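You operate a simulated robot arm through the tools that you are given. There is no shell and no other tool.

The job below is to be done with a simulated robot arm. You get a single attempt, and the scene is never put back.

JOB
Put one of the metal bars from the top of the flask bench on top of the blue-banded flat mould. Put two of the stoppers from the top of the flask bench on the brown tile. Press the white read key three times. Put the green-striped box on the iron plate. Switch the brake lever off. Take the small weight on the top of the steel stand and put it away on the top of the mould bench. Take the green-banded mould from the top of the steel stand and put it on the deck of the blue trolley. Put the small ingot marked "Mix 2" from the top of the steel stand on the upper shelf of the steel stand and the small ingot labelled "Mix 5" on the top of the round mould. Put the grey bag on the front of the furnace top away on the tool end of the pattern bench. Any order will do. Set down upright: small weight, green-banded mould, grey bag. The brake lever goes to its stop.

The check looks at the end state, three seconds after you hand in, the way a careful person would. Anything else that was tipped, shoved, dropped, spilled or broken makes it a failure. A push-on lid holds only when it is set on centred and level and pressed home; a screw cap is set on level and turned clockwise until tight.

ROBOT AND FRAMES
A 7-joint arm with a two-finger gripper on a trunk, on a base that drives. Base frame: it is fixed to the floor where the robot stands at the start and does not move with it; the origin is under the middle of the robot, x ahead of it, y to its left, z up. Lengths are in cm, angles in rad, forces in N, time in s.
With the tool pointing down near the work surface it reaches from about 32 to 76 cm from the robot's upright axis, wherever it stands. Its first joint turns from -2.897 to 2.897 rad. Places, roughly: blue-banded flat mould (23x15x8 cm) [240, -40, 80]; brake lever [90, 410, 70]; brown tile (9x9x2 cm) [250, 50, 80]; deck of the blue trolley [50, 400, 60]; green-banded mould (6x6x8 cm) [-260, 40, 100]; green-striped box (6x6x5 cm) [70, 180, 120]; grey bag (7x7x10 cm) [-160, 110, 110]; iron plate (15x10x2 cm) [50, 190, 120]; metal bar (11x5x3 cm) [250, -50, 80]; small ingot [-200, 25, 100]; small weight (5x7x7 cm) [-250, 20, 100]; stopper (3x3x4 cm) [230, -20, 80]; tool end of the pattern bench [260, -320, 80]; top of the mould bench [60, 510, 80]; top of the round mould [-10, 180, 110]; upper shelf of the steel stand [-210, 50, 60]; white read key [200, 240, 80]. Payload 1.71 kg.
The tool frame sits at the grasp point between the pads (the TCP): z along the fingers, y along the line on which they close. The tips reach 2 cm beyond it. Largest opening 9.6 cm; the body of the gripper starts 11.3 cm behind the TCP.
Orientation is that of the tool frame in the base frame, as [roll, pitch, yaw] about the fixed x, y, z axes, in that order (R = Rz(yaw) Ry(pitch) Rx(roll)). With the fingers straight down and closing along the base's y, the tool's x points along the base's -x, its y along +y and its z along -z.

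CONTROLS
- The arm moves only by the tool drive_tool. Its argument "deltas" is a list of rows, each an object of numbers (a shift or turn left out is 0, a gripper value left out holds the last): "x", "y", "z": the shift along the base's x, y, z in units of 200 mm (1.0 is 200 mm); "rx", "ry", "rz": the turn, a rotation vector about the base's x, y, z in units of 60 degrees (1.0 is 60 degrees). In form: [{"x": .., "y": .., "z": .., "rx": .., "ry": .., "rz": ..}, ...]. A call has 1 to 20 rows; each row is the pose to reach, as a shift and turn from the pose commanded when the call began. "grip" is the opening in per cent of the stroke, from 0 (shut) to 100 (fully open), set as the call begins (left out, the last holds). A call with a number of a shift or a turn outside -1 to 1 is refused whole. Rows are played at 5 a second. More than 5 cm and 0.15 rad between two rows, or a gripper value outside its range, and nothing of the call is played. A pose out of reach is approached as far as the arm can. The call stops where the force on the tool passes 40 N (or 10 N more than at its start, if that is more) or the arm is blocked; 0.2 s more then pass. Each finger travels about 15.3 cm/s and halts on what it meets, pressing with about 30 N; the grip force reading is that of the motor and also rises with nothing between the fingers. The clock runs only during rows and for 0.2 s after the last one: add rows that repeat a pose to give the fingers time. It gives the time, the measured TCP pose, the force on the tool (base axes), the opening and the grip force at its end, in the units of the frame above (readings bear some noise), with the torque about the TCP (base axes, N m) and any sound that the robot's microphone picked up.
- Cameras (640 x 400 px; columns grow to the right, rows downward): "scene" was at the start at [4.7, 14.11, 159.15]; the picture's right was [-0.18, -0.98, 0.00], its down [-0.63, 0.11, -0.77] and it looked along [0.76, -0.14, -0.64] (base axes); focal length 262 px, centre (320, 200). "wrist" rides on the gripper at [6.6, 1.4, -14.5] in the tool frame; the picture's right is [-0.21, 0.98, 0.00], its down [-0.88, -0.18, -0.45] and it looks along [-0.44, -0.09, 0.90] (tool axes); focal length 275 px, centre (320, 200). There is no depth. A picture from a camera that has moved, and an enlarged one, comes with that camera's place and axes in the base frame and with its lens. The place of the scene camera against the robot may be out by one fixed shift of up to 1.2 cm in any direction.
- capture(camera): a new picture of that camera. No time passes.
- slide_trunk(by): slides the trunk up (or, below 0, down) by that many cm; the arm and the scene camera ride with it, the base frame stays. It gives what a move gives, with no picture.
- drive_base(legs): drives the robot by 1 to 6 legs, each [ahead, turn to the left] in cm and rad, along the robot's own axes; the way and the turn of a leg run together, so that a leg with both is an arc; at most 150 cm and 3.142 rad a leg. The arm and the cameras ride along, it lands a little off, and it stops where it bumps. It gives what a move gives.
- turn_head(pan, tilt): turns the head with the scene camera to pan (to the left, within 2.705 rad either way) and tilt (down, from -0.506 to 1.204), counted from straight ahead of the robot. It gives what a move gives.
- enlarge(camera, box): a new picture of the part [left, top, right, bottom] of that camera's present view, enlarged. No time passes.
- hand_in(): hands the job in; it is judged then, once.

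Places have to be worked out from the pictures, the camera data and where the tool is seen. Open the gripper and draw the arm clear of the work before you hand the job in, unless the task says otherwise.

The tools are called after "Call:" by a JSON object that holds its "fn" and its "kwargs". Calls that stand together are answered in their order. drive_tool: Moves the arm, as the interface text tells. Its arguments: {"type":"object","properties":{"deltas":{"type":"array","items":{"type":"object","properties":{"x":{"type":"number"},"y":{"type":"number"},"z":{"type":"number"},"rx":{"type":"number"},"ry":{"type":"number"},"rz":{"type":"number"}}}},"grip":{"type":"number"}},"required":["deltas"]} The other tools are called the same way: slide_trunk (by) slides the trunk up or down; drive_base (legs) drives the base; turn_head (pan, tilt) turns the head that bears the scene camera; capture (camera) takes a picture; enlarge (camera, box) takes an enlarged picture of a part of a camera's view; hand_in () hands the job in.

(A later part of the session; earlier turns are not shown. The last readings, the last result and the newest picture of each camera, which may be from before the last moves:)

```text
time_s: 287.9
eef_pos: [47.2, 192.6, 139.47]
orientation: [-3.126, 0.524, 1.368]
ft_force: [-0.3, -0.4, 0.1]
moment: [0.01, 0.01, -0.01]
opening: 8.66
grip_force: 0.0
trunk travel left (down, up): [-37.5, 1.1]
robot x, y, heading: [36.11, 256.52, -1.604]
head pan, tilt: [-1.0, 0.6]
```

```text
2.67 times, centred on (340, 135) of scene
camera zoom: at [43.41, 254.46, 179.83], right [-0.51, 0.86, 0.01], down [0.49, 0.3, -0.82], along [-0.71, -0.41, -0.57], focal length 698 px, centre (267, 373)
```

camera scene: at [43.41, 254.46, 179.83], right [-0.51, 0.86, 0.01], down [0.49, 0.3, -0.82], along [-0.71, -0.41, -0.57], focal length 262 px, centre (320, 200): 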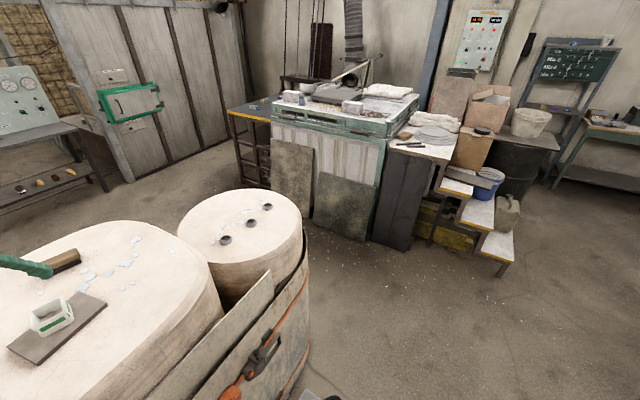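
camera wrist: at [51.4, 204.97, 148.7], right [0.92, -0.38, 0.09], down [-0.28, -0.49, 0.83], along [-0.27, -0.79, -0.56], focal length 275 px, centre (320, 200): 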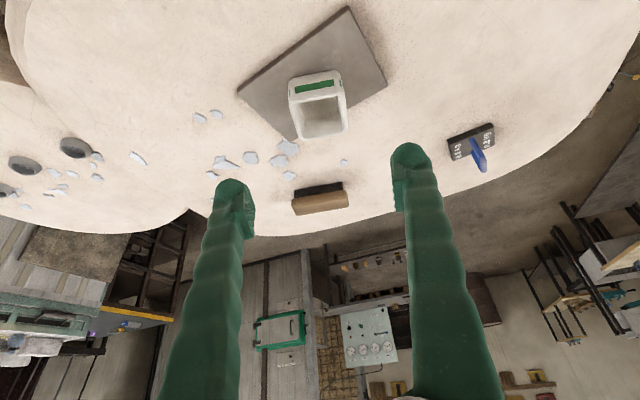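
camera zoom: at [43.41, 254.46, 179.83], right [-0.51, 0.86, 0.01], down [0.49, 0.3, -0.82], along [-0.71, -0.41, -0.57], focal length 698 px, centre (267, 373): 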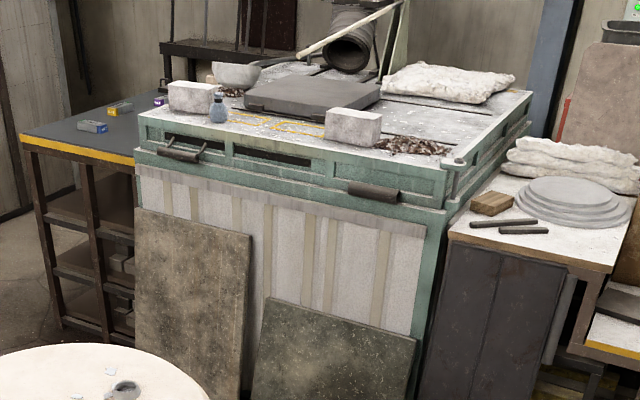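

The grey-blue bag stands at about (−165, 108) on the furnace front. Now I drive west, through the passage at x≈−88, to the area south of the steel stand.

Call:
{"fn": "drive_base", "kwargs": {"legs": [[-16, 0], [0, -1.537], [124, 0], [0, 1.571], [150, 0], [150, 0]]}}

Call:
{"fn": "turn_head", "kwargs": {"pan": -1.3, "tilt": 0.6}}

Call:
{"fn": "capture", "kwargs": {"camera": "scene"}}

```text
time_s: 319.6
eef_pos: [-76.71, -92.0, 139.61]
orientation: [-3.127, 0.526, 1.391]
ft_force: [-0.8, -0.1, 0.2]
moment: [0.0, -0.02, 0.02]
opening: 8.64
grip_force: 0.1
trunk travel left (down, up): [-37.5, 1.1]
robot x, y, heading: [-89.51, -28.42, -1.585]
head pan, tilt: [-1.0, 0.6]
```

```text
time_s: 320.4
eef_pos: [-76.92, -89.83, 140.53]
orientation: [-3.129, 0.541, 1.389]
ft_force: [0.7, -0.4, 0.1]
moment: [-0.02, 0.01, 0.01]
opening: 8.66
grip_force: 0.1
trunk travel left (down, up): [-37.5, 1.1]
robot x, y, heading: [-89.58, -28.61, -1.582]
head pan, tilt: [-1.3, 0.6]
```

```text
taken
camera scene: at [-83.09, -27.58, 179.87], right [-0.26, 0.97, 0.01], down [0.55, 0.16, -0.82], along [-0.8, -0.2, -0.57], focal length 262 px, centre (320, 200)
```

scene: 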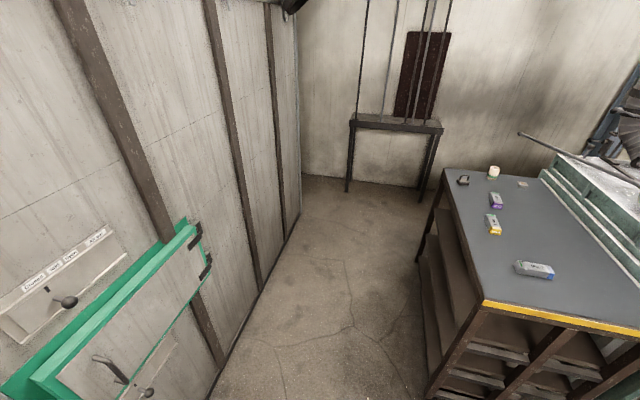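

I zoom on the steel stand's top and shelves.

Call:
{"fn": "enlarge", "kwargs": {"camera": "scene", "box": [420, 150, 640, 290]}}

Call:
{"fn": "enlarge", "kwargs": {"camera": "scene", "box": [400, 260, 640, 400]}}

```text
2.86 times, centred on (530, 220) of scene
camera zoom: at [-83.09, -27.58, 179.87], right [-0.26, 0.97, 0.01], down [0.55, 0.16, -0.82], along [-0.8, -0.2, -0.57], focal length 748 px, centre (-280, 143)
```

zoom: 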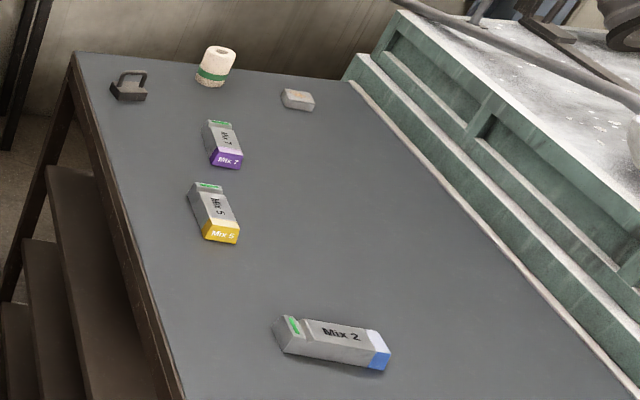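

```text
2.67 times, centred on (520, 330) of scene
camera zoom: at [-83.09, -27.58, 179.87], right [-0.26, 0.97, 0.01], down [0.55, 0.16, -0.82], along [-0.8, -0.2, -0.57], focal length 698 px, centre (-213, -147)
```

zoom: 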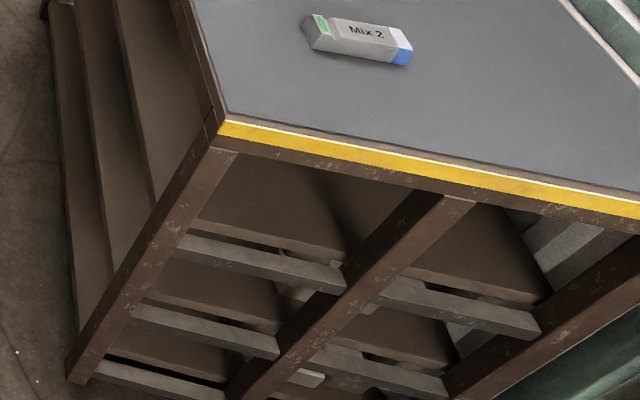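

Found: Mix 2 near (−174, 37), Mix 5 (−201, 29), weight (−241, 22), green-banded mould (−255, 42); stand's south edge at y≈15. I drive to (−155, −34) facing north.

Call:
{"fn": "drive_base", "kwargs": {"legs": [[0, -1.476], [66, 0], [0, -1.651]]}}

Call:
{"fn": "slide_trunk", "kwargs": {"by": -20}}

Call:
{"fn": "capture", "kwargs": {"camera": "wrist"}}

```text
time_s: 333.4
eef_pos: [-169.25, 27.41, 140.51]
orientation: [-3.132, 0.536, -1.738]
ft_force: [0.0, 0.4, -0.5]
moment: [0.01, -0.03, -0.01]
opening: 8.63
grip_force: 0.0
trunk travel left (down, up): [-37.5, 1.1]
robot x, y, heading: [-155.67, -33.55, 1.567]
head pan, tilt: [-1.3, 0.6]
```

```text
time_s: 335.6
eef_pos: [-169.13, 25.21, 121.33]
orientation: [-3.136, 0.551, -1.741]
ft_force: [0.5, 0.0, 0.1]
moment: [0.0, 0.0, -0.01]
opening: 8.64
grip_force: 0.0
trunk travel left (down, up): [-17.5, 21.1]
robot x, y, heading: [-155.73, -34.14, 1.575]
head pan, tilt: [-1.3, 0.6]
```

```text
taken
camera wrist: at [-172.77, 12.53, 130.11], right [-0.93, 0.34, 0.1], down [0.27, 0.47, 0.84], along [0.24, 0.81, -0.53], focal length 275 px, centre (320, 200)
```

wrist: 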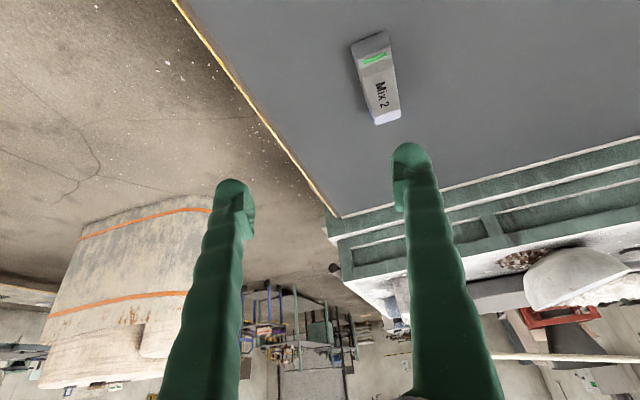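

I go ahead 12 cm, then set tilt 45° with the closing axis across Mix 2.

Call:
{"fn": "drive_base", "kwargs": {"legs": [[12, 0]]}}

Call:
{"fn": "drive_tool", "kwargs": {"deltas": [{"x": -0.08, "y": -0.05, "rx": 0.11, "rz": 0.07}, {"x": -0.16, "y": -0.1, "z": -0.1, "rx": 0.223, "rz": 0.143}, {"x": -0.24, "y": -0.15, "z": -0.25, "rx": 0.223, "rz": 0.143}], "grip": 100}}

Call:
{"fn": "capture", "kwargs": {"camera": "wrist"}}

```text
time_s: 336.9
eef_pos: [-169.29, 35.68, 122.06]
orientation: [-3.136, 0.563, -1.739]
ft_force: [-1.2, 1.5, 0.2]
moment: [-0.13, -0.1, -0.07]
opening: 8.63
grip_force: 0.2
trunk travel left (down, up): [-17.5, 21.1]
robot x, y, heading: [-155.81, -22.16, 1.574]
head pan, tilt: [-1.3, 0.6]
```

```text
time_s: 337.6
eef_pos: [-174.41, 33.38, 116.7]
orientation: [3.118, 0.791, -1.605]
ft_force: [-0.7, 0.1, 0.0]
moment: [-0.03, -0.01, -0.05]
opening: 9.62
grip_force: 0.1
trunk travel left (down, up): [-17.5, 21.1]
robot x, y, heading: [-156.03, -22.15, 1.57]
head pan, tilt: [-1.3, 0.6]
```

```text
taken
camera wrist: at [-175.79, 18.53, 122.07], right [-0.97, 0.16, 0.16], down [0.2, 0.3, 0.93], along [0.1, 0.94, -0.32], focal length 275 px, centre (320, 200)
```

wrist: 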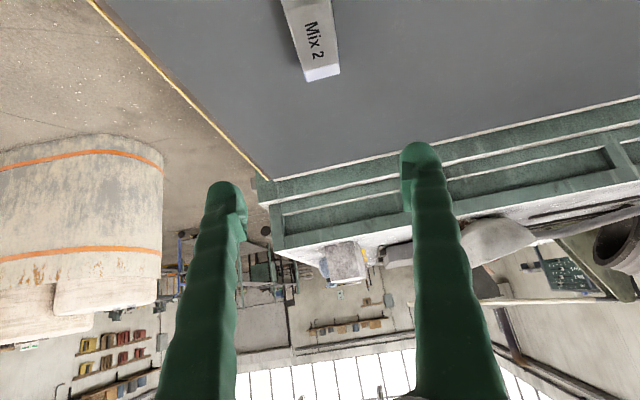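

Mix 2's top is at about z 98. I move to a pre-grasp 9 cm short along the tool axis.

Call:
{"fn": "drive_tool", "kwargs": {"deltas": [{"x": -0.03, "y": -0.04, "z": -0.2}, {"x": -0.05, "y": -0.08, "z": -0.4}, {"x": -0.06, "y": -0.115, "z": -0.6}, {"x": -0.06, "y": -0.115, "z": -0.68}]}}

Call:
{"fn": "capture", "kwargs": {"camera": "wrist"}}

```text
time_s: 338.6
eef_pos: [-175.21, 33.15, 102.0]
orientation: [3.122, 0.774, -1.605]
ft_force: [0.8, -0.9, 0.1]
moment: [0.04, 0.06, 0.04]
opening: 9.6
grip_force: 0.1
trunk travel left (down, up): [-17.5, 21.1]
robot x, y, heading: [-155.68, -21.68, 1.571]
head pan, tilt: [-1.3, 0.6]
```

```text
taken
camera wrist: at [-176.87, 18.45, 107.67], right [-0.97, 0.17, 0.16], down [0.2, 0.31, 0.93], along [0.1, 0.94, -0.34], focal length 275 px, centre (320, 200)
```

wrist: 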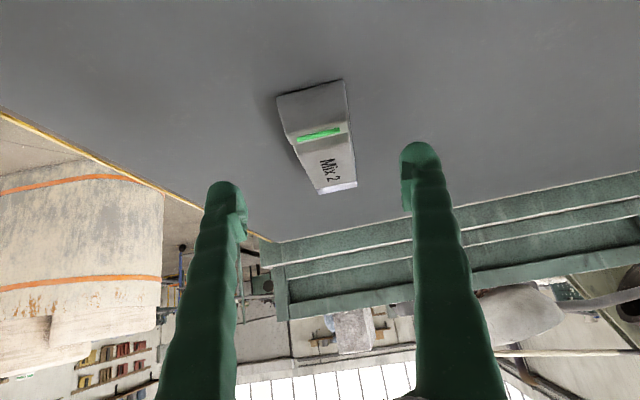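

Table top is about z 95. I advance along the axis to the grasp and watch the force.

Call:
{"fn": "drive_tool", "kwargs": {"deltas": [{"x": -0.01, "y": 0.08, "z": -0.08}, {"x": -0.02, "y": 0.15, "z": -0.16}, {"x": -0.025, "y": 0.2, "z": -0.21}, {"x": -0.025, "y": 0.215, "z": -0.23}]}}

Call:
{"fn": "capture", "kwargs": {"camera": "wrist"}}

```text
time_s: 339.6
eef_pos: [-175.85, 37.06, 97.62]
orientation: [3.12, 0.776, -1.606]
ft_force: [-0.8, -0.3, 0.2]
moment: [0.0, 0.0, -0.03]
opening: 9.58
grip_force: 0.0
trunk travel left (down, up): [-17.5, 21.1]
robot x, y, heading: [-155.72, -22.09, 1.578]
head pan, tilt: [-1.3, 0.6]
```

```text
taken
camera wrist: at [-177.41, 22.24, 103.23], right [-0.97, 0.17, 0.16], down [0.21, 0.31, 0.93], along [0.1, 0.94, -0.34], focal length 275 px, centre (320, 200)
```

wrist: 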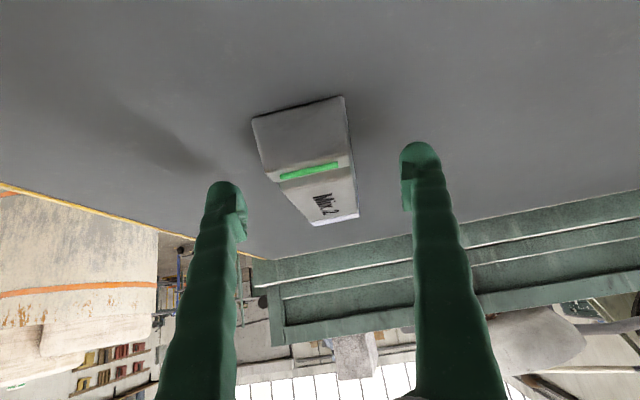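

Straddled; I close the gripper.

Call:
{"fn": "drive_tool", "kwargs": {"deltas": [{"z": -0.01}, {"z": -0.01}, {"z": -0.01}, {"z": -0.01}], "grip": 0}}

Call:
{"fn": "drive_tool", "kwargs": {"deltas": [{"y": -0.05, "z": 0.1}, {"y": -0.1, "z": 0.25}, {"y": -0.2, "z": 0.4}]}}

Call:
{"fn": "capture", "kwargs": {"camera": "wrist"}}

```text
time_s: 340.6
eef_pos: [-175.72, 37.06, 97.48]
orientation: [3.119, 0.778, -1.606]
ft_force: [0.5, 2.0, 6.0]
moment: [0.07, -0.07, 0.02]
opening: 4.42
grip_force: 30.6
trunk travel left (down, up): [-17.5, 21.1]
robot x, y, heading: [-155.82, -21.85, 1.576]
head pan, tilt: [-1.3, 0.6]
```

```text
time_s: 341.4
eef_pos: [-175.74, 32.97, 105.41]
orientation: [3.117, 0.773, -1.605]
ft_force: [0.4, 0.2, -4.9]
moment: [-0.12, -0.02, 0.03]
opening: 4.4
grip_force: 30.4
trunk travel left (down, up): [-17.5, 21.1]
robot x, y, heading: [-155.71, -21.87, 1.57]
head pan, tilt: [-1.3, 0.6]
```

```text
taken
camera wrist: at [-177.31, 18.2, 111.03], right [-0.97, 0.17, 0.16], down [0.21, 0.31, 0.93], along [0.1, 0.94, -0.34], focal length 275 px, centre (320, 200)
```

wrist: 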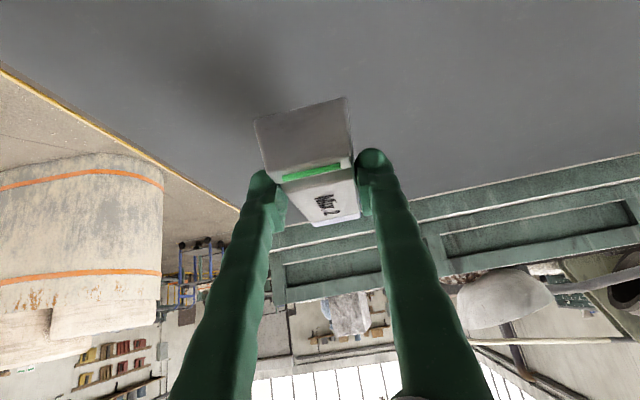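

Mix 2 is held. I back the base 33 cm so the ingot clears the stand edge, then lower and look at the shelf.

Call:
{"fn": "drive_base", "kwargs": {"legs": [[-33, 0]]}}

Call:
{"fn": "slide_trunk", "kwargs": {"by": -17}}

Call:
{"fn": "capture", "kwargs": {"camera": "wrist"}}

Call:
{"fn": "turn_head", "kwargs": {"pan": -0.3, "tilt": 0.7}}

Call:
{"fn": "capture", "kwargs": {"camera": "scene"}}

```text
time_s: 343.8
eef_pos: [-175.62, -0.12, 105.37]
orientation: [3.119, 0.777, -1.606]
ft_force: [0.3, -0.8, -4.4]
moment: [-0.08, -0.02, 0.01]
opening: 4.4
grip_force: 30.4
trunk travel left (down, up): [-17.5, 21.1]
robot x, y, heading: [-155.78, -54.91, 1.577]
head pan, tilt: [-1.3, 0.6]
```

```text
time_s: 345.7
eef_pos: [-175.55, -1.47, 89.01]
orientation: [3.115, 0.79, -1.608]
ft_force: [0.9, 0.5, -4.8]
moment: [-0.18, -0.01, -0.03]
opening: 4.37
grip_force: 30.4
trunk travel left (down, up): [-0.5, 38.1]
robot x, y, heading: [-155.56, -55.16, 1.569]
head pan, tilt: [-1.3, 0.6]
```

```text
taken
camera wrist: at [-177.16, -16.42, 94.46], right [-0.97, 0.16, 0.16], down [0.21, 0.3, 0.93], along [0.1, 0.94, -0.32], focal length 275 px, centre (320, 200)
```

wrist: 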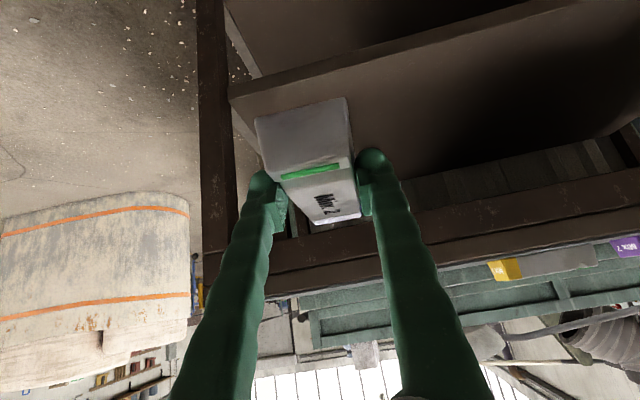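

```text
time_s: 346.9
eef_pos: [-175.59, -1.57, 89.08]
orientation: [3.117, 0.789, -1.608]
ft_force: [1.1, 0.6, -5.2]
moment: [-0.14, -0.02, 0.0]
opening: 4.37
grip_force: 29.9
trunk travel left (down, up): [-0.5, 38.1]
robot x, y, heading: [-155.77, -55.0, 1.574]
head pan, tilt: [-0.3, 0.7]
```

```text
taken
camera scene: at [-169.04, -50.57, 141.94], right [0.96, -0.29, 0.01], down [-0.19, -0.63, -0.75], along [0.22, 0.72, -0.66], focal length 262 px, centre (320, 200)
```

scene: 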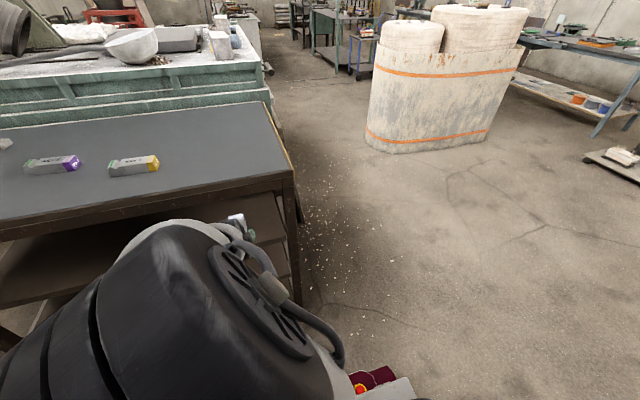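

The upper shelf's surface is at about z 65 and the opening reaches up to z≈88. I lower the tool to z≈71 outside the stand.

Call:
{"fn": "drive_tool", "kwargs": {"deltas": [{"z": -0.2}, {"z": -0.4}, {"z": -0.6}, {"z": -0.8}, {"z": -0.9}]}}

Call:
{"fn": "capture", "kwargs": {"camera": "wrist"}}

```text
time_s: 348.1
eef_pos: [-175.6, -1.54, 71.18]
orientation: [3.118, 0.79, -1.609]
ft_force: [-0.4, 0.8, -4.2]
moment: [-0.16, 0.0, -0.01]
opening: 4.39
grip_force: 30.0
trunk travel left (down, up): [-0.5, 38.1]
robot x, y, heading: [-155.7, -55.5, 1.567]
head pan, tilt: [-0.3, 0.7]
```

```text
taken
camera wrist: at [-177.15, -16.53, 76.55], right [-0.97, 0.16, 0.16], down [0.21, 0.3, 0.93], along [0.1, 0.94, -0.32], focal length 275 px, centre (320, 200)
```

wrist: 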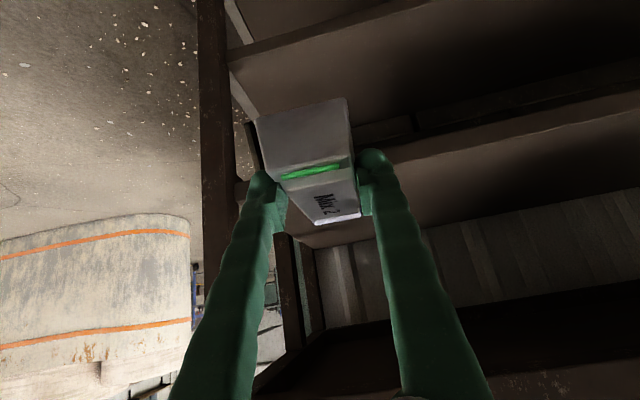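

Shelf surface is about z 64; the ingot clears it by ~4 cm. I drive forward to insert it.

Call:
{"fn": "drive_base", "kwargs": {"legs": [[25.5, 0]]}}

Call:
{"fn": "capture", "kwargs": {"camera": "wrist"}}

```text
time_s: 350.1
eef_pos: [-175.77, 23.79, 71.28]
orientation: [3.117, 0.79, -1.606]
ft_force: [1.0, 0.1, -4.7]
moment: [-0.17, -0.04, 0.01]
opening: 4.36
grip_force: 30.3
trunk travel left (down, up): [-0.5, 38.1]
robot x, y, heading: [-155.87, -29.55, 1.573]
head pan, tilt: [-0.3, 0.7]
```

```text
taken
camera wrist: at [-177.27, 8.92, 76.63], right [-0.97, 0.16, 0.16], down [0.21, 0.3, 0.93], along [0.1, 0.94, -0.32], focal length 275 px, centre (320, 200)
```

wrist: 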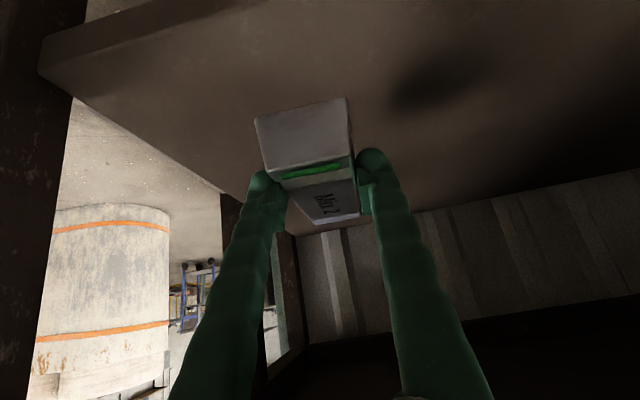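

Well inside the shelf. I lower to contact.

Call:
{"fn": "drive_tool", "kwargs": {"deltas": [{"z": -0.06}, {"z": -0.12}, {"z": -0.17}]}}

Call:
{"fn": "drive_tool", "kwargs": {"deltas": [{"z": -0.02}, {"z": -0.04}]}}

```text
time_s: 350.9
eef_pos: [-175.82, 22.7, 68.55]
orientation: [3.117, 0.806, -1.606]
ft_force: [-1.2, -0.1, -4.7]
moment: [-0.17, 0.01, 0.01]
opening: 4.38
grip_force: 30.4
trunk travel left (down, up): [-0.5, 38.1]
robot x, y, heading: [-155.63, -29.61, 1.572]
head pan, tilt: [-0.3, 0.7]
```

```text
time_s: 351.5
eef_pos: [-175.73, 22.79, 67.83]
orientation: [3.118, 0.807, -1.608]
ft_force: [-0.1, 0.2, -5.7]
moment: [-0.19, 0.0, 0.0]
opening: 4.34
grip_force: 29.8
trunk travel left (down, up): [-0.5, 38.1]
robot x, y, heading: [-155.85, -29.71, 1.577]
head pan, tilt: [-0.3, 0.7]
```

Continuing down in small steps.

Call:
{"fn": "drive_tool", "kwargs": {"deltas": [{"z": -0.02}, {"z": -0.04}]}}

Call:
{"fn": "drive_tool", "kwargs": {"deltas": [{"z": -0.015}, {"z": -0.03}]}}

```text
time_s: 352.1
eef_pos: [-175.63, 22.79, 66.98]
orientation: [3.116, 0.807, -1.606]
ft_force: [0.0, -0.4, -4.0]
moment: [-0.12, -0.02, -0.03]
opening: 4.36
grip_force: 29.6
trunk travel left (down, up): [-0.5, 38.1]
robot x, y, heading: [-155.7, -29.67, 1.574]
head pan, tilt: [-0.3, 0.7]
```

```text
time_s: 352.7
eef_pos: [-175.74, 22.7, 66.39]
orientation: [3.119, 0.806, -1.607]
ft_force: [-0.2, 0.6, -4.5]
moment: [-0.2, -0.03, 0.04]
opening: 4.35
grip_force: 30.3
trunk travel left (down, up): [-0.5, 38.1]
robot x, y, heading: [-155.67, -29.87, 1.577]
head pan, tilt: [-0.3, 0.7]
```

Call:
{"fn": "drive_tool", "kwargs": {"deltas": [{"z": -0.015}, {"z": -0.03}]}}

Call:
{"fn": "drive_tool", "kwargs": {"deltas": [{"z": -0.015}, {"z": -0.03}]}}

Call:
{"fn": "capture", "kwargs": {"camera": "wrist"}}

```text
time_s: 353.3
eef_pos: [-175.69, 22.77, 65.89]
orientation: [3.114, 0.807, -1.607]
ft_force: [0.3, -0.2, -5.5]
moment: [-0.14, -0.02, -0.06]
opening: 4.37
grip_force: 29.9
trunk travel left (down, up): [-0.5, 38.1]
robot x, y, heading: [-155.75, -29.8, 1.575]
head pan, tilt: [-0.3, 0.7]
```

```text
time_s: 353.9
eef_pos: [-175.73, 22.8, 65.63]
orientation: [3.108, 0.815, -1.611]
ft_force: [-3.6, -4.6, 29.2]
moment: [-0.16, -0.08, 0.17]
opening: 4.39
grip_force: 30.3
trunk travel left (down, up): [-0.5, 38.1]
robot x, y, heading: [-155.59, -30.15, 1.577]
head pan, tilt: [-0.3, 0.7]
```

```text
taken
camera wrist: at [-177.27, 7.81, 70.7], right [-0.97, 0.16, 0.17], down [0.21, 0.27, 0.94], along [0.1, 0.95, -0.3], focal length 275 px, centre (320, 200)
```

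wrist: 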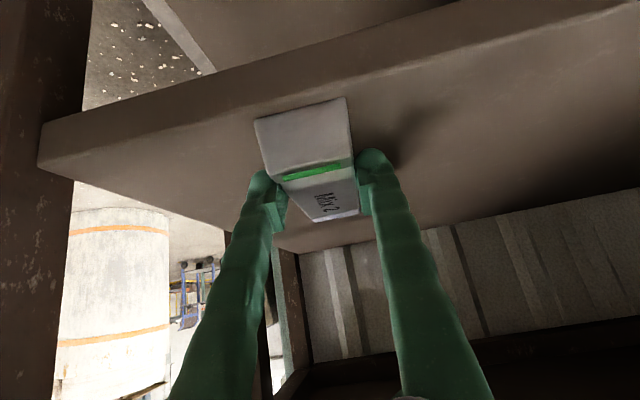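

Touching the shelf, but the near end is right at the shelf's front edge. I lift 1 cm, push 5 cm further in and lower again.

Call:
{"fn": "drive_tool", "kwargs": {"deltas": [{"z": 0.04}, {"z": 0.08}]}}

Call:
{"fn": "drive_base", "kwargs": {"legs": [[5, 0]]}}

Call:
{"fn": "capture", "kwargs": {"camera": "wrist"}}

```text
time_s: 354.5
eef_pos: [-175.57, 22.73, 66.7]
orientation: [3.118, 0.802, -1.603]
ft_force: [0.1, -0.1, -4.8]
moment: [-0.14, -0.01, 0.03]
opening: 4.38
grip_force: 30.3
trunk travel left (down, up): [-0.5, 38.1]
robot x, y, heading: [-155.91, -29.72, 1.575]
head pan, tilt: [-0.3, 0.7]
```

```text
time_s: 355.4
eef_pos: [-175.76, 27.11, 67.26]
orientation: [3.116, 0.812, -1.606]
ft_force: [-0.1, -0.1, -4.3]
moment: [-0.15, -0.04, -0.02]
opening: 4.39
grip_force: 30.3
trunk travel left (down, up): [-0.5, 38.1]
robot x, y, heading: [-155.71, -24.57, 1.575]
head pan, tilt: [-0.3, 0.7]
```

```text
taken
camera wrist: at [-177.27, 12.19, 72.34], right [-0.97, 0.16, 0.17], down [0.21, 0.28, 0.94], along [0.1, 0.95, -0.3], focal length 275 px, centre (320, 200)
```

wrist: 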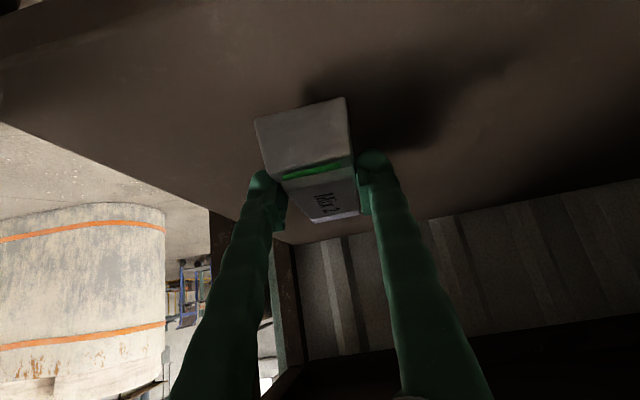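

Now well inside. I level the pitch and lower to contact, then release.

Call:
{"fn": "drive_tool", "kwargs": {"deltas": [{"z": -0.03, "rx": -0.03}, {"z": -0.055, "rx": -0.03}]}}

Call:
{"fn": "drive_tool", "kwargs": {"deltas": [{"z": -0.01}, {"z": -0.02}]}}

```text
time_s: 356.0
eef_pos: [-175.73, 27.58, 65.86]
orientation: [3.118, 0.776, -1.606]
ft_force: [0.6, 0.5, -4.6]
moment: [-0.2, -0.01, 0.04]
opening: 4.35
grip_force: 30.0
trunk travel left (down, up): [-0.5, 38.1]
robot x, y, heading: [-155.66, -24.91, 1.577]
head pan, tilt: [-0.3, 0.7]
```

```text
time_s: 356.6
eef_pos: [-175.86, 27.6, 65.74]
orientation: [3.114, 0.783, -1.608]
ft_force: [1.0, -1.9, 5.3]
moment: [0.79, -0.12, -0.01]
opening: 4.38
grip_force: 30.0
trunk travel left (down, up): [-0.5, 38.1]
robot x, y, heading: [-155.88, -24.4, 1.576]
head pan, tilt: [-0.3, 0.7]
```

Contact again. I release and back the tool off along its axis.

Call:
{"fn": "drive_tool", "kwargs": {"deltas": [{"z": -0.005}, {"z": -0.005}, {"z": -0.005}], "grip": 75}}

Call:
{"fn": "drive_tool", "kwargs": {"deltas": [{"y": -0.04, "z": 0.04}, {"y": -0.1, "z": 0.1}, {"y": -0.18, "z": 0.16}]}}

Call:
{"fn": "capture", "kwargs": {"camera": "wrist"}}

```text
time_s: 357.4
eef_pos: [-175.71, 27.57, 65.53]
orientation: [3.116, 0.779, -1.607]
ft_force: [-0.7, -0.1, -0.5]
moment: [0.01, 0.02, 0.0]
opening: 7.21
grip_force: 0.0
trunk travel left (down, up): [-0.5, 38.1]
robot x, y, heading: [-155.63, -24.86, 1.578]
head pan, tilt: [-0.3, 0.7]
```

```text
time_s: 358.2
eef_pos: [-175.66, 23.84, 68.66]
orientation: [3.119, 0.778, -1.605]
ft_force: [0.3, 0.4, -0.2]
moment: [0.02, -0.03, 0.05]
opening: 7.18
grip_force: 0.0
trunk travel left (down, up): [-0.5, 38.1]
robot x, y, heading: [-155.91, -24.72, 1.575]
head pan, tilt: [-0.3, 0.7]
```

```text
taken
camera wrist: at [-177.24, 9.09, 74.27], right [-0.97, 0.16, 0.16], down [0.21, 0.31, 0.93], along [0.1, 0.94, -0.33], focal length 275 px, centre (320, 200)
```

wrist: 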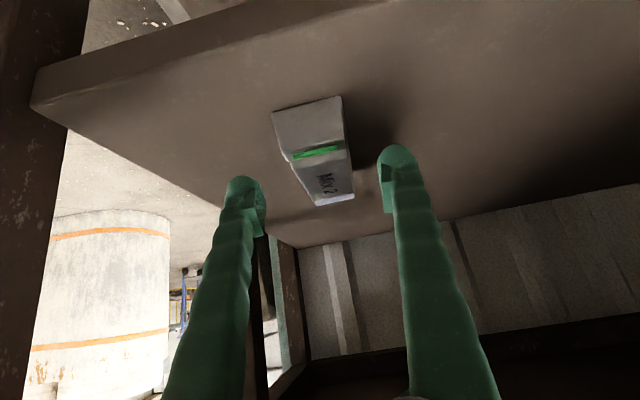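

Mix 2 is on the upper shelf. I back the base straight out 33 cm.

Call:
{"fn": "drive_base", "kwargs": {"legs": [[-33, 0]]}}

Call:
{"fn": "slide_trunk", "kwargs": {"by": 17}}

Call:
{"fn": "drive_tool", "kwargs": {"deltas": [{"z": 0.2}, {"z": 0.4}, {"z": 0.6}, {"z": 0.8}, {"z": 1.0}], "grip": 100}}

Call:
{"fn": "capture", "kwargs": {"camera": "wrist"}}

```text
time_s: 360.5
eef_pos: [-175.67, -9.05, 68.58]
orientation: [3.117, 0.778, -1.603]
ft_force: [-0.6, -0.6, 0.0]
moment: [-0.01, 0.01, -0.02]
opening: 7.21
grip_force: 0.0
trunk travel left (down, up): [-0.5, 38.1]
robot x, y, heading: [-155.82, -57.39, 1.575]
head pan, tilt: [-0.3, 0.7]
```

```text
time_s: 362.4
eef_pos: [-175.59, -10.04, 86.42]
orientation: [3.118, 0.793, -1.603]
ft_force: [0.1, 0.1, 0.3]
moment: [0.0, 0.01, 0.01]
opening: 7.21
grip_force: 0.0
trunk travel left (down, up): [-17.5, 21.1]
robot x, y, heading: [-156.15, -57.59, 1.577]
head pan, tilt: [-0.3, 0.7]
```

```text
time_s: 363.8
eef_pos: [-161.3, -7.22, 106.06]
orientation: [-3.076, 0.82, -1.845]
ft_force: [0.7, 0.9, 0.3]
moment: [-0.06, 0.07, 0.04]
opening: 9.61
grip_force: 0.1
trunk travel left (down, up): [-17.5, 21.1]
robot x, y, heading: [-155.43, -57.71, 1.574]
head pan, tilt: [-0.3, 0.7]
stopped in row 5: the arm was blocked; the commanded pose is now the measured one
```

```text
taken
camera wrist: at [-167.47, -21.04, 110.96], right [-0.89, 0.44, 0.11], down [0.22, 0.21, 0.95], along [0.4, 0.87, -0.29], focal length 275 px, centre (320, 200)
```

wrist: 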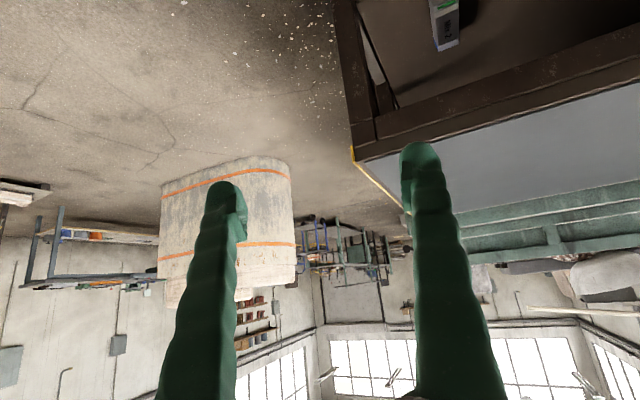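

The folded arm touched the head again, so I extend outward while turning the tool to straight down.

Call:
{"fn": "drive_tool", "kwargs": {"deltas": [{"y": 0.15, "z": 0.03, "rx": -0.108, "ry": 0.03}, {"y": 0.3, "z": 0.06, "rx": -0.216, "ry": 0.06}, {"y": 0.45, "z": 0.1, "rx": -0.323, "ry": 0.09}, {"y": 0.6, "z": 0.15, "rx": -0.43, "ry": 0.12}, {"y": 0.7, "z": 0.2, "rx": -0.54, "ry": 0.15}, {"y": 0.8, "z": 0.25, "rx": -0.65, "ry": 0.18}, {"y": 0.85, "z": 0.3, "rx": -0.754, "ry": 0.211}]}}

Call:
{"fn": "drive_base", "kwargs": {"legs": [[17, 0.6], [17, -0.6]]}}

Call:
{"fn": "capture", "kwargs": {"camera": "wrist"}}

```text
time_s: 365.4
eef_pos: [-166.44, 9.09, 112.36]
orientation: [3.121, 0.002, -1.771]
ft_force: [-0.6, 0.3, -0.3]
moment: [-0.06, 0.04, 0.0]
opening: 9.6
grip_force: 0.0
trunk travel left (down, up): [-17.5, 21.1]
robot x, y, heading: [-154.99, -57.87, 1.577]
head pan, tilt: [-0.3, 0.7]
```

```text
time_s: 369.7
eef_pos: [-176.25, 40.87, 112.47]
orientation: [3.122, 0.004, -1.777]
ft_force: [0.6, 0.0, -0.3]
moment: [-0.01, -0.01, -0.02]
opening: 9.6
grip_force: 0.2
trunk travel left (down, up): [-17.5, 21.1]
robot x, y, heading: [-165.8, -25.7, 1.568]
head pan, tilt: [-0.3, 0.7]
```

```text
taken
camera wrist: at [-178.66, 34.73, 126.86], right [-0.92, 0.4, 0.02], down [0.37, 0.82, 0.44], along [0.16, 0.41, -0.9], focal length 275 px, centre (320, 200)
```

wrist: 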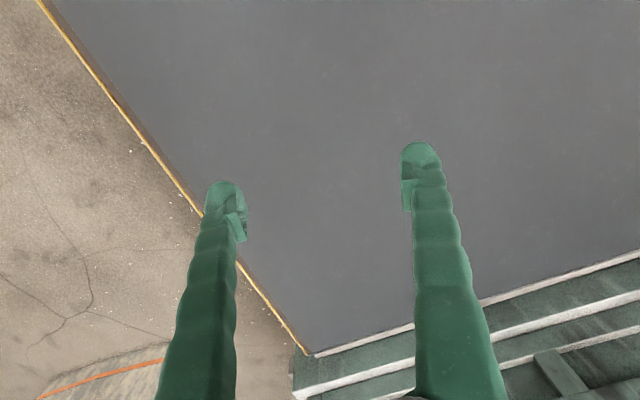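

I move above Mix 5 while yawing the tool by about +100°.

Call:
{"fn": "drive_tool", "kwargs": {"deltas": [{"x": -0.15, "y": -0.08, "rz": 0.12}, {"x": -0.3, "y": -0.16, "rz": 0.24}, {"x": -0.45, "y": -0.24, "rz": 0.36}, {"x": -0.6, "y": -0.32, "rz": 0.48}, {"x": -0.75, "y": -0.4, "rz": 0.6}, {"x": -0.9, "y": -0.48, "rz": 0.72}, {"x": -1.0, "y": -0.56, "rz": 0.84}]}}

Call:
{"fn": "drive_tool", "kwargs": {"deltas": [{"x": -0.08, "rz": 0.12}, {"x": -0.16, "rz": 0.24}, {"x": -0.2, "rz": 0.36}, {"x": -0.2, "rz": 0.48}, {"x": -0.2, "rz": 0.6}, {"x": -0.2, "rz": 0.72}, {"x": -0.2, "rz": 0.84}]}}

Call:
{"fn": "capture", "kwargs": {"camera": "wrist"}}

```text
time_s: 371.3
eef_pos: [-196.44, 27.82, 113.39]
orientation: [3.116, 0.019, -0.896]
ft_force: [0.1, 0.7, 0.0]
moment: [0.04, -0.02, -0.01]
opening: 9.6
grip_force: 0.1
trunk travel left (down, up): [-17.5, 21.1]
robot x, y, heading: [-165.7, -25.83, 1.579]
head pan, tilt: [-0.3, 0.7]
```

```text
time_s: 372.9
eef_pos: [-200.16, 28.12, 113.57]
orientation: [3.115, 0.021, -0.016]
ft_force: [0.3, 0.3, 0.1]
moment: [-0.03, 0.02, -0.01]
opening: 9.6
grip_force: 0.1
trunk travel left (down, up): [-17.5, 21.1]
robot x, y, heading: [-166.05, -25.92, 1.571]
head pan, tilt: [-0.3, 0.7]
```

```text
taken
camera wrist: at [-193.35, 27.01, 127.83], right [-0.22, -0.97, 0.03], down [-0.86, 0.21, 0.46], along [-0.45, 0.07, -0.89], focal length 275 px, centre (320, 200)
```

wrist: 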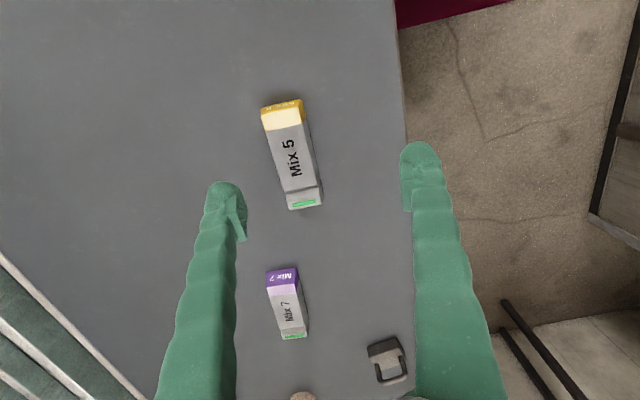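

Mix 5 centre is about (−202, 31). I align, descend to z≈102 and check.

Call:
{"fn": "drive_tool", "kwargs": {"deltas": [{"x": -0.05, "y": 0.07, "z": -0.15, "rx": 0.025, "ry": -0.02, "rz": -0.04}, {"x": -0.105, "y": 0.145, "z": -0.35, "rx": 0.025, "ry": -0.02, "rz": -0.04}, {"x": -0.105, "y": 0.145, "z": -0.57, "rx": 0.025, "ry": -0.02, "rz": -0.04}]}}

Call:
{"fn": "capture", "kwargs": {"camera": "wrist"}}

```text
time_s: 373.7
eef_pos: [-202.41, 31.13, 101.95]
orientation: [-3.14, 0.002, -0.058]
ft_force: [1.2, 0.1, -0.3]
moment: [-0.01, 0.03, 0.03]
opening: 9.61
grip_force: 0.0
trunk travel left (down, up): [-17.5, 21.1]
robot x, y, heading: [-166.04, -25.82, 1.57]
head pan, tilt: [-0.3, 0.7]
```

```text
taken
camera wrist: at [-195.9, 29.3, 116.4], right [-0.26, -0.96, 0.0], down [-0.86, 0.24, 0.45], along [-0.43, 0.12, -0.89], focal length 275 px, centre (320, 200)
```

wrist: 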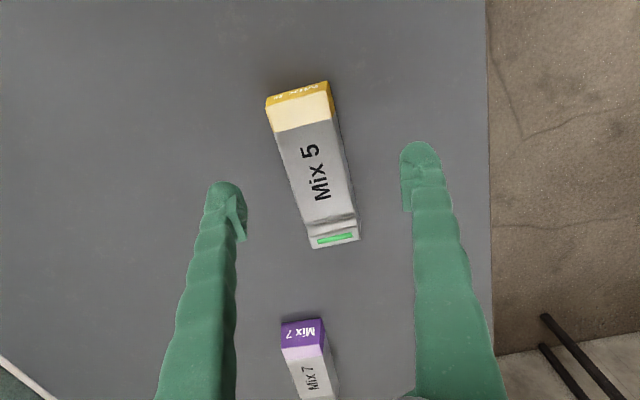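

Well aligned. Down to the grasp and close.

Call:
{"fn": "drive_tool", "kwargs": {"deltas": [{"z": -0.1}, {"z": -0.19}, {"z": -0.225}]}}

Call:
{"fn": "drive_tool", "kwargs": {"deltas": [{"z": 0.0}, {"z": 0.0}, {"z": 0.0}, {"z": 0.0}], "grip": 0}}

```text
time_s: 374.5
eef_pos: [-202.39, 30.9, 97.52]
orientation: [-3.141, 0.001, -0.061]
ft_force: [0.4, 0.4, -0.4]
moment: [-0.01, 0.03, -0.01]
opening: 9.6
grip_force: 0.0
trunk travel left (down, up): [-17.5, 21.1]
robot x, y, heading: [-165.96, -25.99, 1.574]
head pan, tilt: [-0.3, 0.7]
```

```text
time_s: 375.5
eef_pos: [-202.44, 30.9, 97.74]
orientation: [-3.14, 0.003, -0.059]
ft_force: [0.9, 1.3, 2.1]
moment: [0.06, 0.01, 0.05]
opening: 4.39
grip_force: 30.2
trunk travel left (down, up): [-17.5, 21.1]
robot x, y, heading: [-165.77, -25.61, 1.57]
head pan, tilt: [-0.3, 0.7]
```

Mix 5 gripped. I lift it, raise the trunk, and set off to the south side of the tub.

Call:
{"fn": "drive_tool", "kwargs": {"deltas": [{"z": 0.1}, {"z": 0.3}, {"z": 0.5}, {"z": 0.7}]}}

Call:
{"fn": "slide_trunk", "kwargs": {"by": 20}}

Call:
{"fn": "drive_base", "kwargs": {"legs": [[-15, 0], [0, -1.571], [150, 0], [26, 0], [0, 1.571]]}}

Call:
{"fn": "turn_head", "kwargs": {"pan": -0.6, "tilt": 0.7}}

Call:
{"fn": "capture", "kwargs": {"camera": "scene"}}

Call:
{"fn": "capture", "kwargs": {"camera": "wrist"}}

```text
time_s: 376.5
eef_pos: [-202.37, 31.07, 111.87]
orientation: [-3.141, 0.0, -0.061]
ft_force: [0.2, -1.3, -4.9]
moment: [0.03, -0.06, 0.01]
opening: 4.39
grip_force: 30.1
trunk travel left (down, up): [-17.5, 21.1]
robot x, y, heading: [-165.49, -25.68, 1.571]
head pan, tilt: [-0.3, 0.7]
```

```text
time_s: 378.7
eef_pos: [-202.51, 30.99, 131.77]
orientation: [3.14, 0.002, -0.059]
ft_force: [0.4, 0.1, -4.6]
moment: [-0.04, -0.05, 0.01]
opening: 4.38
grip_force: 30.3
trunk travel left (down, up): [-37.5, 1.1]
robot x, y, heading: [-166.07, -25.79, 1.568]
head pan, tilt: [-0.3, 0.7]
```

```text
time_s: 383.9
eef_pos: [-119.46, 3.43, 133.59]
orientation: [-3.117, 0.006, -1.471]
ft_force: [-0.3, -1.2, -5.7]
moment: [0.03, -0.09, 0.0]
opening: 4.35
grip_force: 30.0
trunk travel left (down, up): [-37.5, 1.1]
robot x, y, heading: [-165.94, -40.17, 0.159]
head pan, tilt: [-0.3, 0.7]
stopped in leg 2: the robot was blocked; the commanded pose is now the measured one
```

```text
time_s: 384.7
eef_pos: [-118.85, 3.64, 133.35]
orientation: [-3.118, 0.006, -1.47]
ft_force: [-0.2, 0.3, -5.1]
moment: [-0.08, 0.07, -0.01]
opening: 4.36
grip_force: 29.6
trunk travel left (down, up): [-37.5, 1.1]
robot x, y, heading: [-165.55, -40.14, 0.16]
head pan, tilt: [-0.6, 0.7]
```

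```text
taken
camera scene: at [-163.65, -28.77, 178.93], right [-0.43, -0.9, 0.01], down [-0.6, 0.27, -0.75], along [0.68, -0.33, -0.66], focal length 262 px, centre (320, 200)
```

scene: 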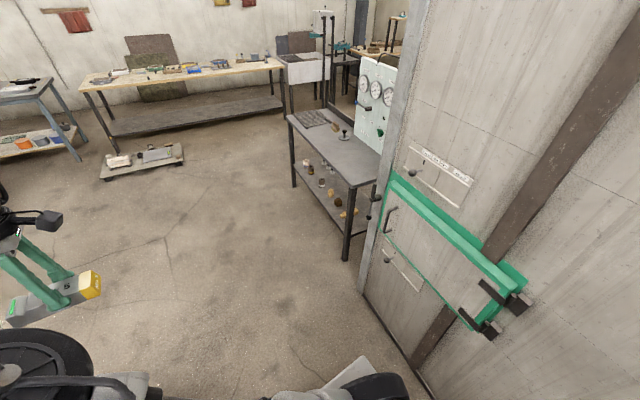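

```text
taken
camera wrist: at [-119.94, -3.06, 147.62], right [-0.99, 0.11, -0.02], down [0.09, 0.89, 0.45], along [0.07, 0.45, -0.89], focal length 275 px, centre (320, 200)
```

wrist: 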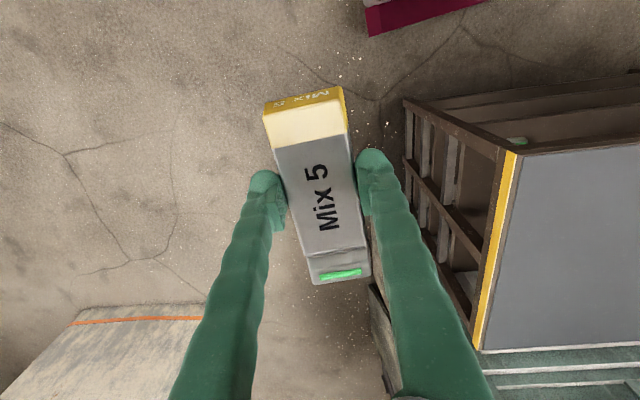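

The turn stopped at heading 0.16. I look right and behind to find what blocks.

Call:
{"fn": "turn_head", "kwargs": {"pan": -1.6, "tilt": 1.0}}

Call:
{"fn": "capture", "kwargs": {"camera": "scene"}}

Call:
{"fn": "turn_head", "kwargs": {"pan": -2.6, "tilt": 1.0}}

Call:
{"fn": "capture", "kwargs": {"camera": "scene"}}

```text
time_s: 386.0
eef_pos: [-119.18, 3.7, 133.38]
orientation: [-3.117, 0.005, -1.471]
ft_force: [-0.6, -0.2, -4.6]
moment: [-0.07, 0.02, -0.02]
opening: 4.35
grip_force: 30.0
trunk travel left (down, up): [-37.5, 1.1]
robot x, y, heading: [-165.93, -40.19, 0.158]
head pan, tilt: [-1.6, 1.0]
```

```text
taken
camera scene: at [-170.71, -32.04, 176.72], right [-0.99, -0.13, 0.02], down [-0.12, 0.83, -0.54], along [0.06, -0.54, -0.84], focal length 262 px, centre (320, 200)
```

scene: 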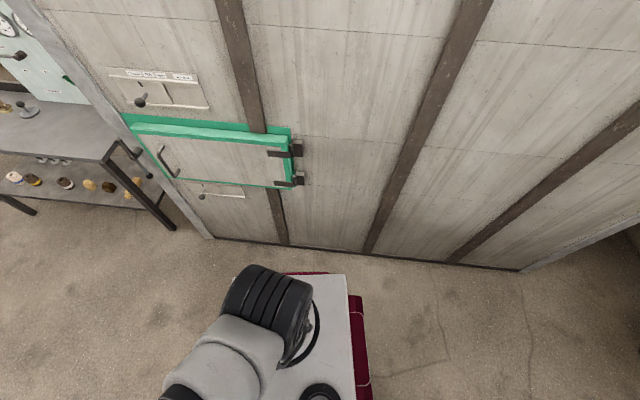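

```text
time_s: 387.2
eef_pos: [-119.08, 3.58, 133.38]
orientation: [-3.118, 0.003, -1.47]
ft_force: [0.2, -1.2, -4.3]
moment: [-0.04, -0.03, -0.02]
opening: 4.36
grip_force: 29.7
trunk travel left (down, up): [-37.5, 1.1]
robot x, y, heading: [-165.83, -39.98, 0.16]
head pan, tilt: [-2.601, 1.0]
```

```text
taken
camera scene: at [-176.94, -29.62, 176.81], right [-0.64, 0.77, 0.01], down [0.63, 0.54, -0.55], along [-0.43, -0.35, -0.83], focal length 262 px, centre (320, 200)
```

scene: 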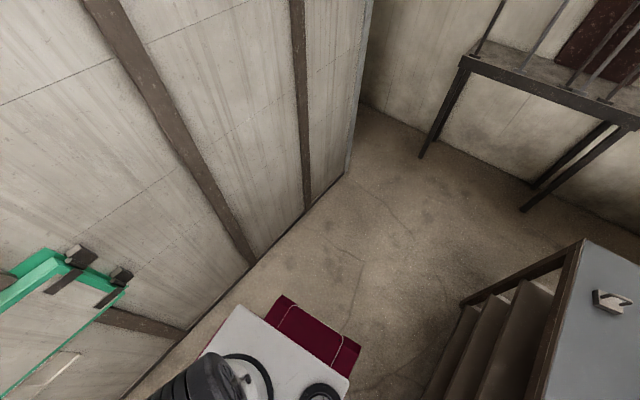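

Nothing obvious is close. I try moving ahead 10 cm and completing the turn.

Call:
{"fn": "drive_base", "kwargs": {"legs": [[10, 0], [0, -0.16]]}}

```text
time_s: 389.2
eef_pos: [-103.55, -2.46, 133.66]
orientation: [-3.112, 0.003, -1.626]
ft_force: [-2.2, 0.0, -3.3]
moment: [-0.12, -0.17, 0.0]
opening: 4.36
grip_force: 29.9
trunk travel left (down, up): [-37.5, 1.1]
robot x, y, heading: [-155.92, -38.32, -0.003]
head pan, tilt: [-2.601, 1.0]
```

Turn completed. Now ahead to x≈10, turn north, and ahead to y≈95.

Call:
{"fn": "drive_base", "kwargs": {"legs": [[150, 0], [18, 0], [0, 1.571], [133, 0]]}}

Call:
{"fn": "turn_head", "kwargs": {"pan": -0.2, "tilt": 1.0}}

Call:
{"fn": "capture", "kwargs": {"camera": "scene"}}

Call:
{"fn": "capture", "kwargs": {"camera": "wrist"}}

```text
time_s: 409.6
eef_pos: [-25.15, 147.44, 134.2]
orientation: [-3.104, 0.008, -0.054]
ft_force: [-0.4, 0.0, -4.9]
moment: [-0.02, -0.04, -0.01]
opening: 4.35
grip_force: 29.8
trunk travel left (down, up): [-37.5, 1.1]
robot x, y, heading: [10.58, 96.17, 1.564]
head pan, tilt: [-2.601, 1.0]
```

```text
time_s: 411.8
eef_pos: [-25.21, 145.5, 134.93]
orientation: [-3.093, 0.007, -0.055]
ft_force: [0.2, -0.8, -5.3]
moment: [-0.01, -0.06, -0.03]
opening: 4.34
grip_force: 30.8
trunk travel left (down, up): [-37.5, 1.1]
robot x, y, heading: [10.52, 96.16, 1.565]
head pan, tilt: [-0.201, 1.0]
```

```text
taken
camera scene: at [-3.72, 100.18, 176.6], right [0.98, -0.2, 0.0], down [-0.17, -0.83, -0.53], along [0.11, 0.51, -0.85], focal length 262 px, centre (320, 200)
```

scene: 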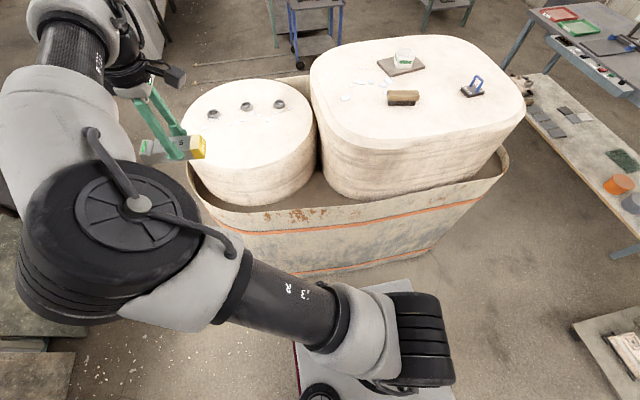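

```text
taken
camera wrist: at [-18.62, 142.99, 149.19], right [-0.26, -0.96, -0.05], down [-0.86, 0.21, 0.46], along [-0.43, 0.16, -0.89], focal length 275 px, centre (320, 200)
```

wrist: 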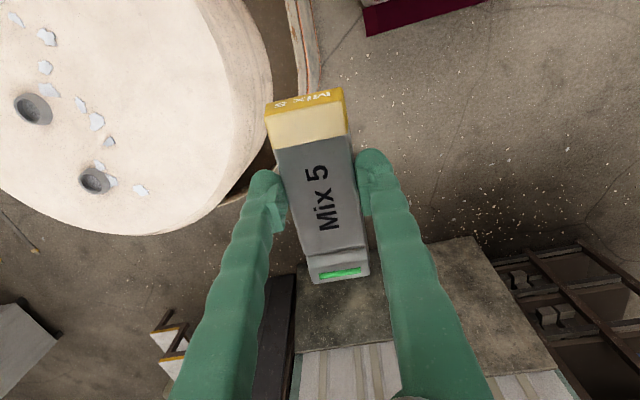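

Round mould top centre is about (−12.5, 174) with free flat area toward me. I go ahead 8 cm and bring the ingot over (−12, 165).

Call:
{"fn": "drive_base", "kwargs": {"legs": [[8, 0]]}}

Call:
{"fn": "drive_tool", "kwargs": {"deltas": [{"x": 0.16, "y": 0.13}, {"x": 0.32, "y": 0.26}, {"x": 0.48, "y": 0.39}, {"x": 0.63, "y": 0.52, "z": -0.1}]}}

Call:
{"fn": "capture", "kwargs": {"camera": "wrist"}}

Call:
{"fn": "capture", "kwargs": {"camera": "scene"}}

```text
time_s: 412.8
eef_pos: [-25.27, 151.32, 135.6]
orientation: [-3.079, 0.011, -0.052]
ft_force: [-1.0, -0.9, -4.1]
moment: [0.03, -0.11, 0.0]
opening: 4.35
grip_force: 30.5
trunk travel left (down, up): [-37.5, 1.1]
robot x, y, heading: [10.94, 104.34, 1.567]
head pan, tilt: [-0.201, 1.0]
```

```text
time_s: 413.8
eef_pos: [-12.63, 160.98, 134.14]
orientation: [-3.075, 0.013, -0.049]
ft_force: [-0.5, -0.9, -5.1]
moment: [0.03, -0.11, 0.02]
opening: 4.34
grip_force: 30.2
trunk travel left (down, up): [-37.5, 1.1]
robot x, y, heading: [10.73, 104.36, 1.568]
head pan, tilt: [-0.201, 1.0]
```

```text
taken
camera wrist: at [-6.05, 158.24, 148.24], right [-0.25, -0.97, -0.06], down [-0.86, 0.2, 0.47], along [-0.44, 0.17, -0.88], focal length 275 px, centre (320, 200)
```

wrist: 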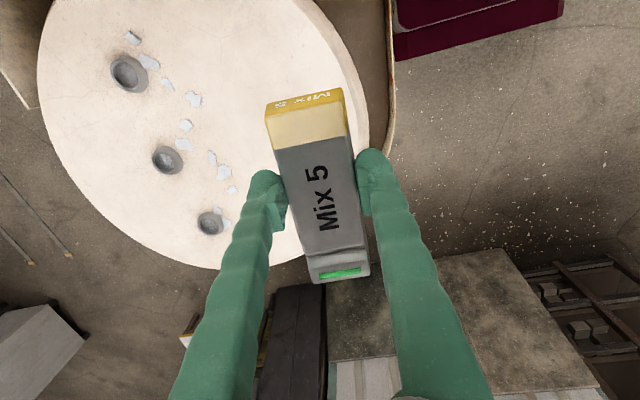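

```text
taken
camera scene: at [-3.64, 106.02, 176.63], right [0.98, -0.2, 0.0], down [-0.17, -0.83, -0.54], along [0.11, 0.53, -0.84], focal length 262 px, centre (320, 200)
```

scene: 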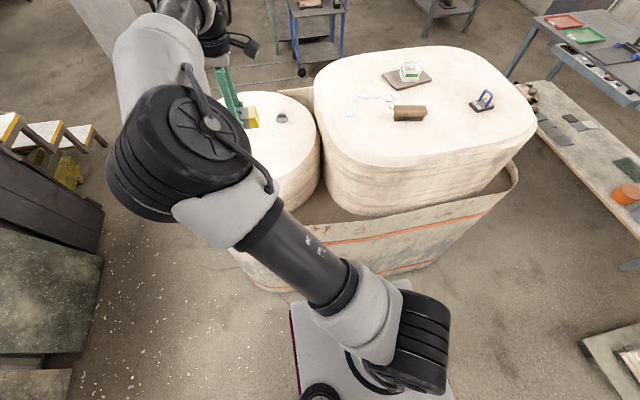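

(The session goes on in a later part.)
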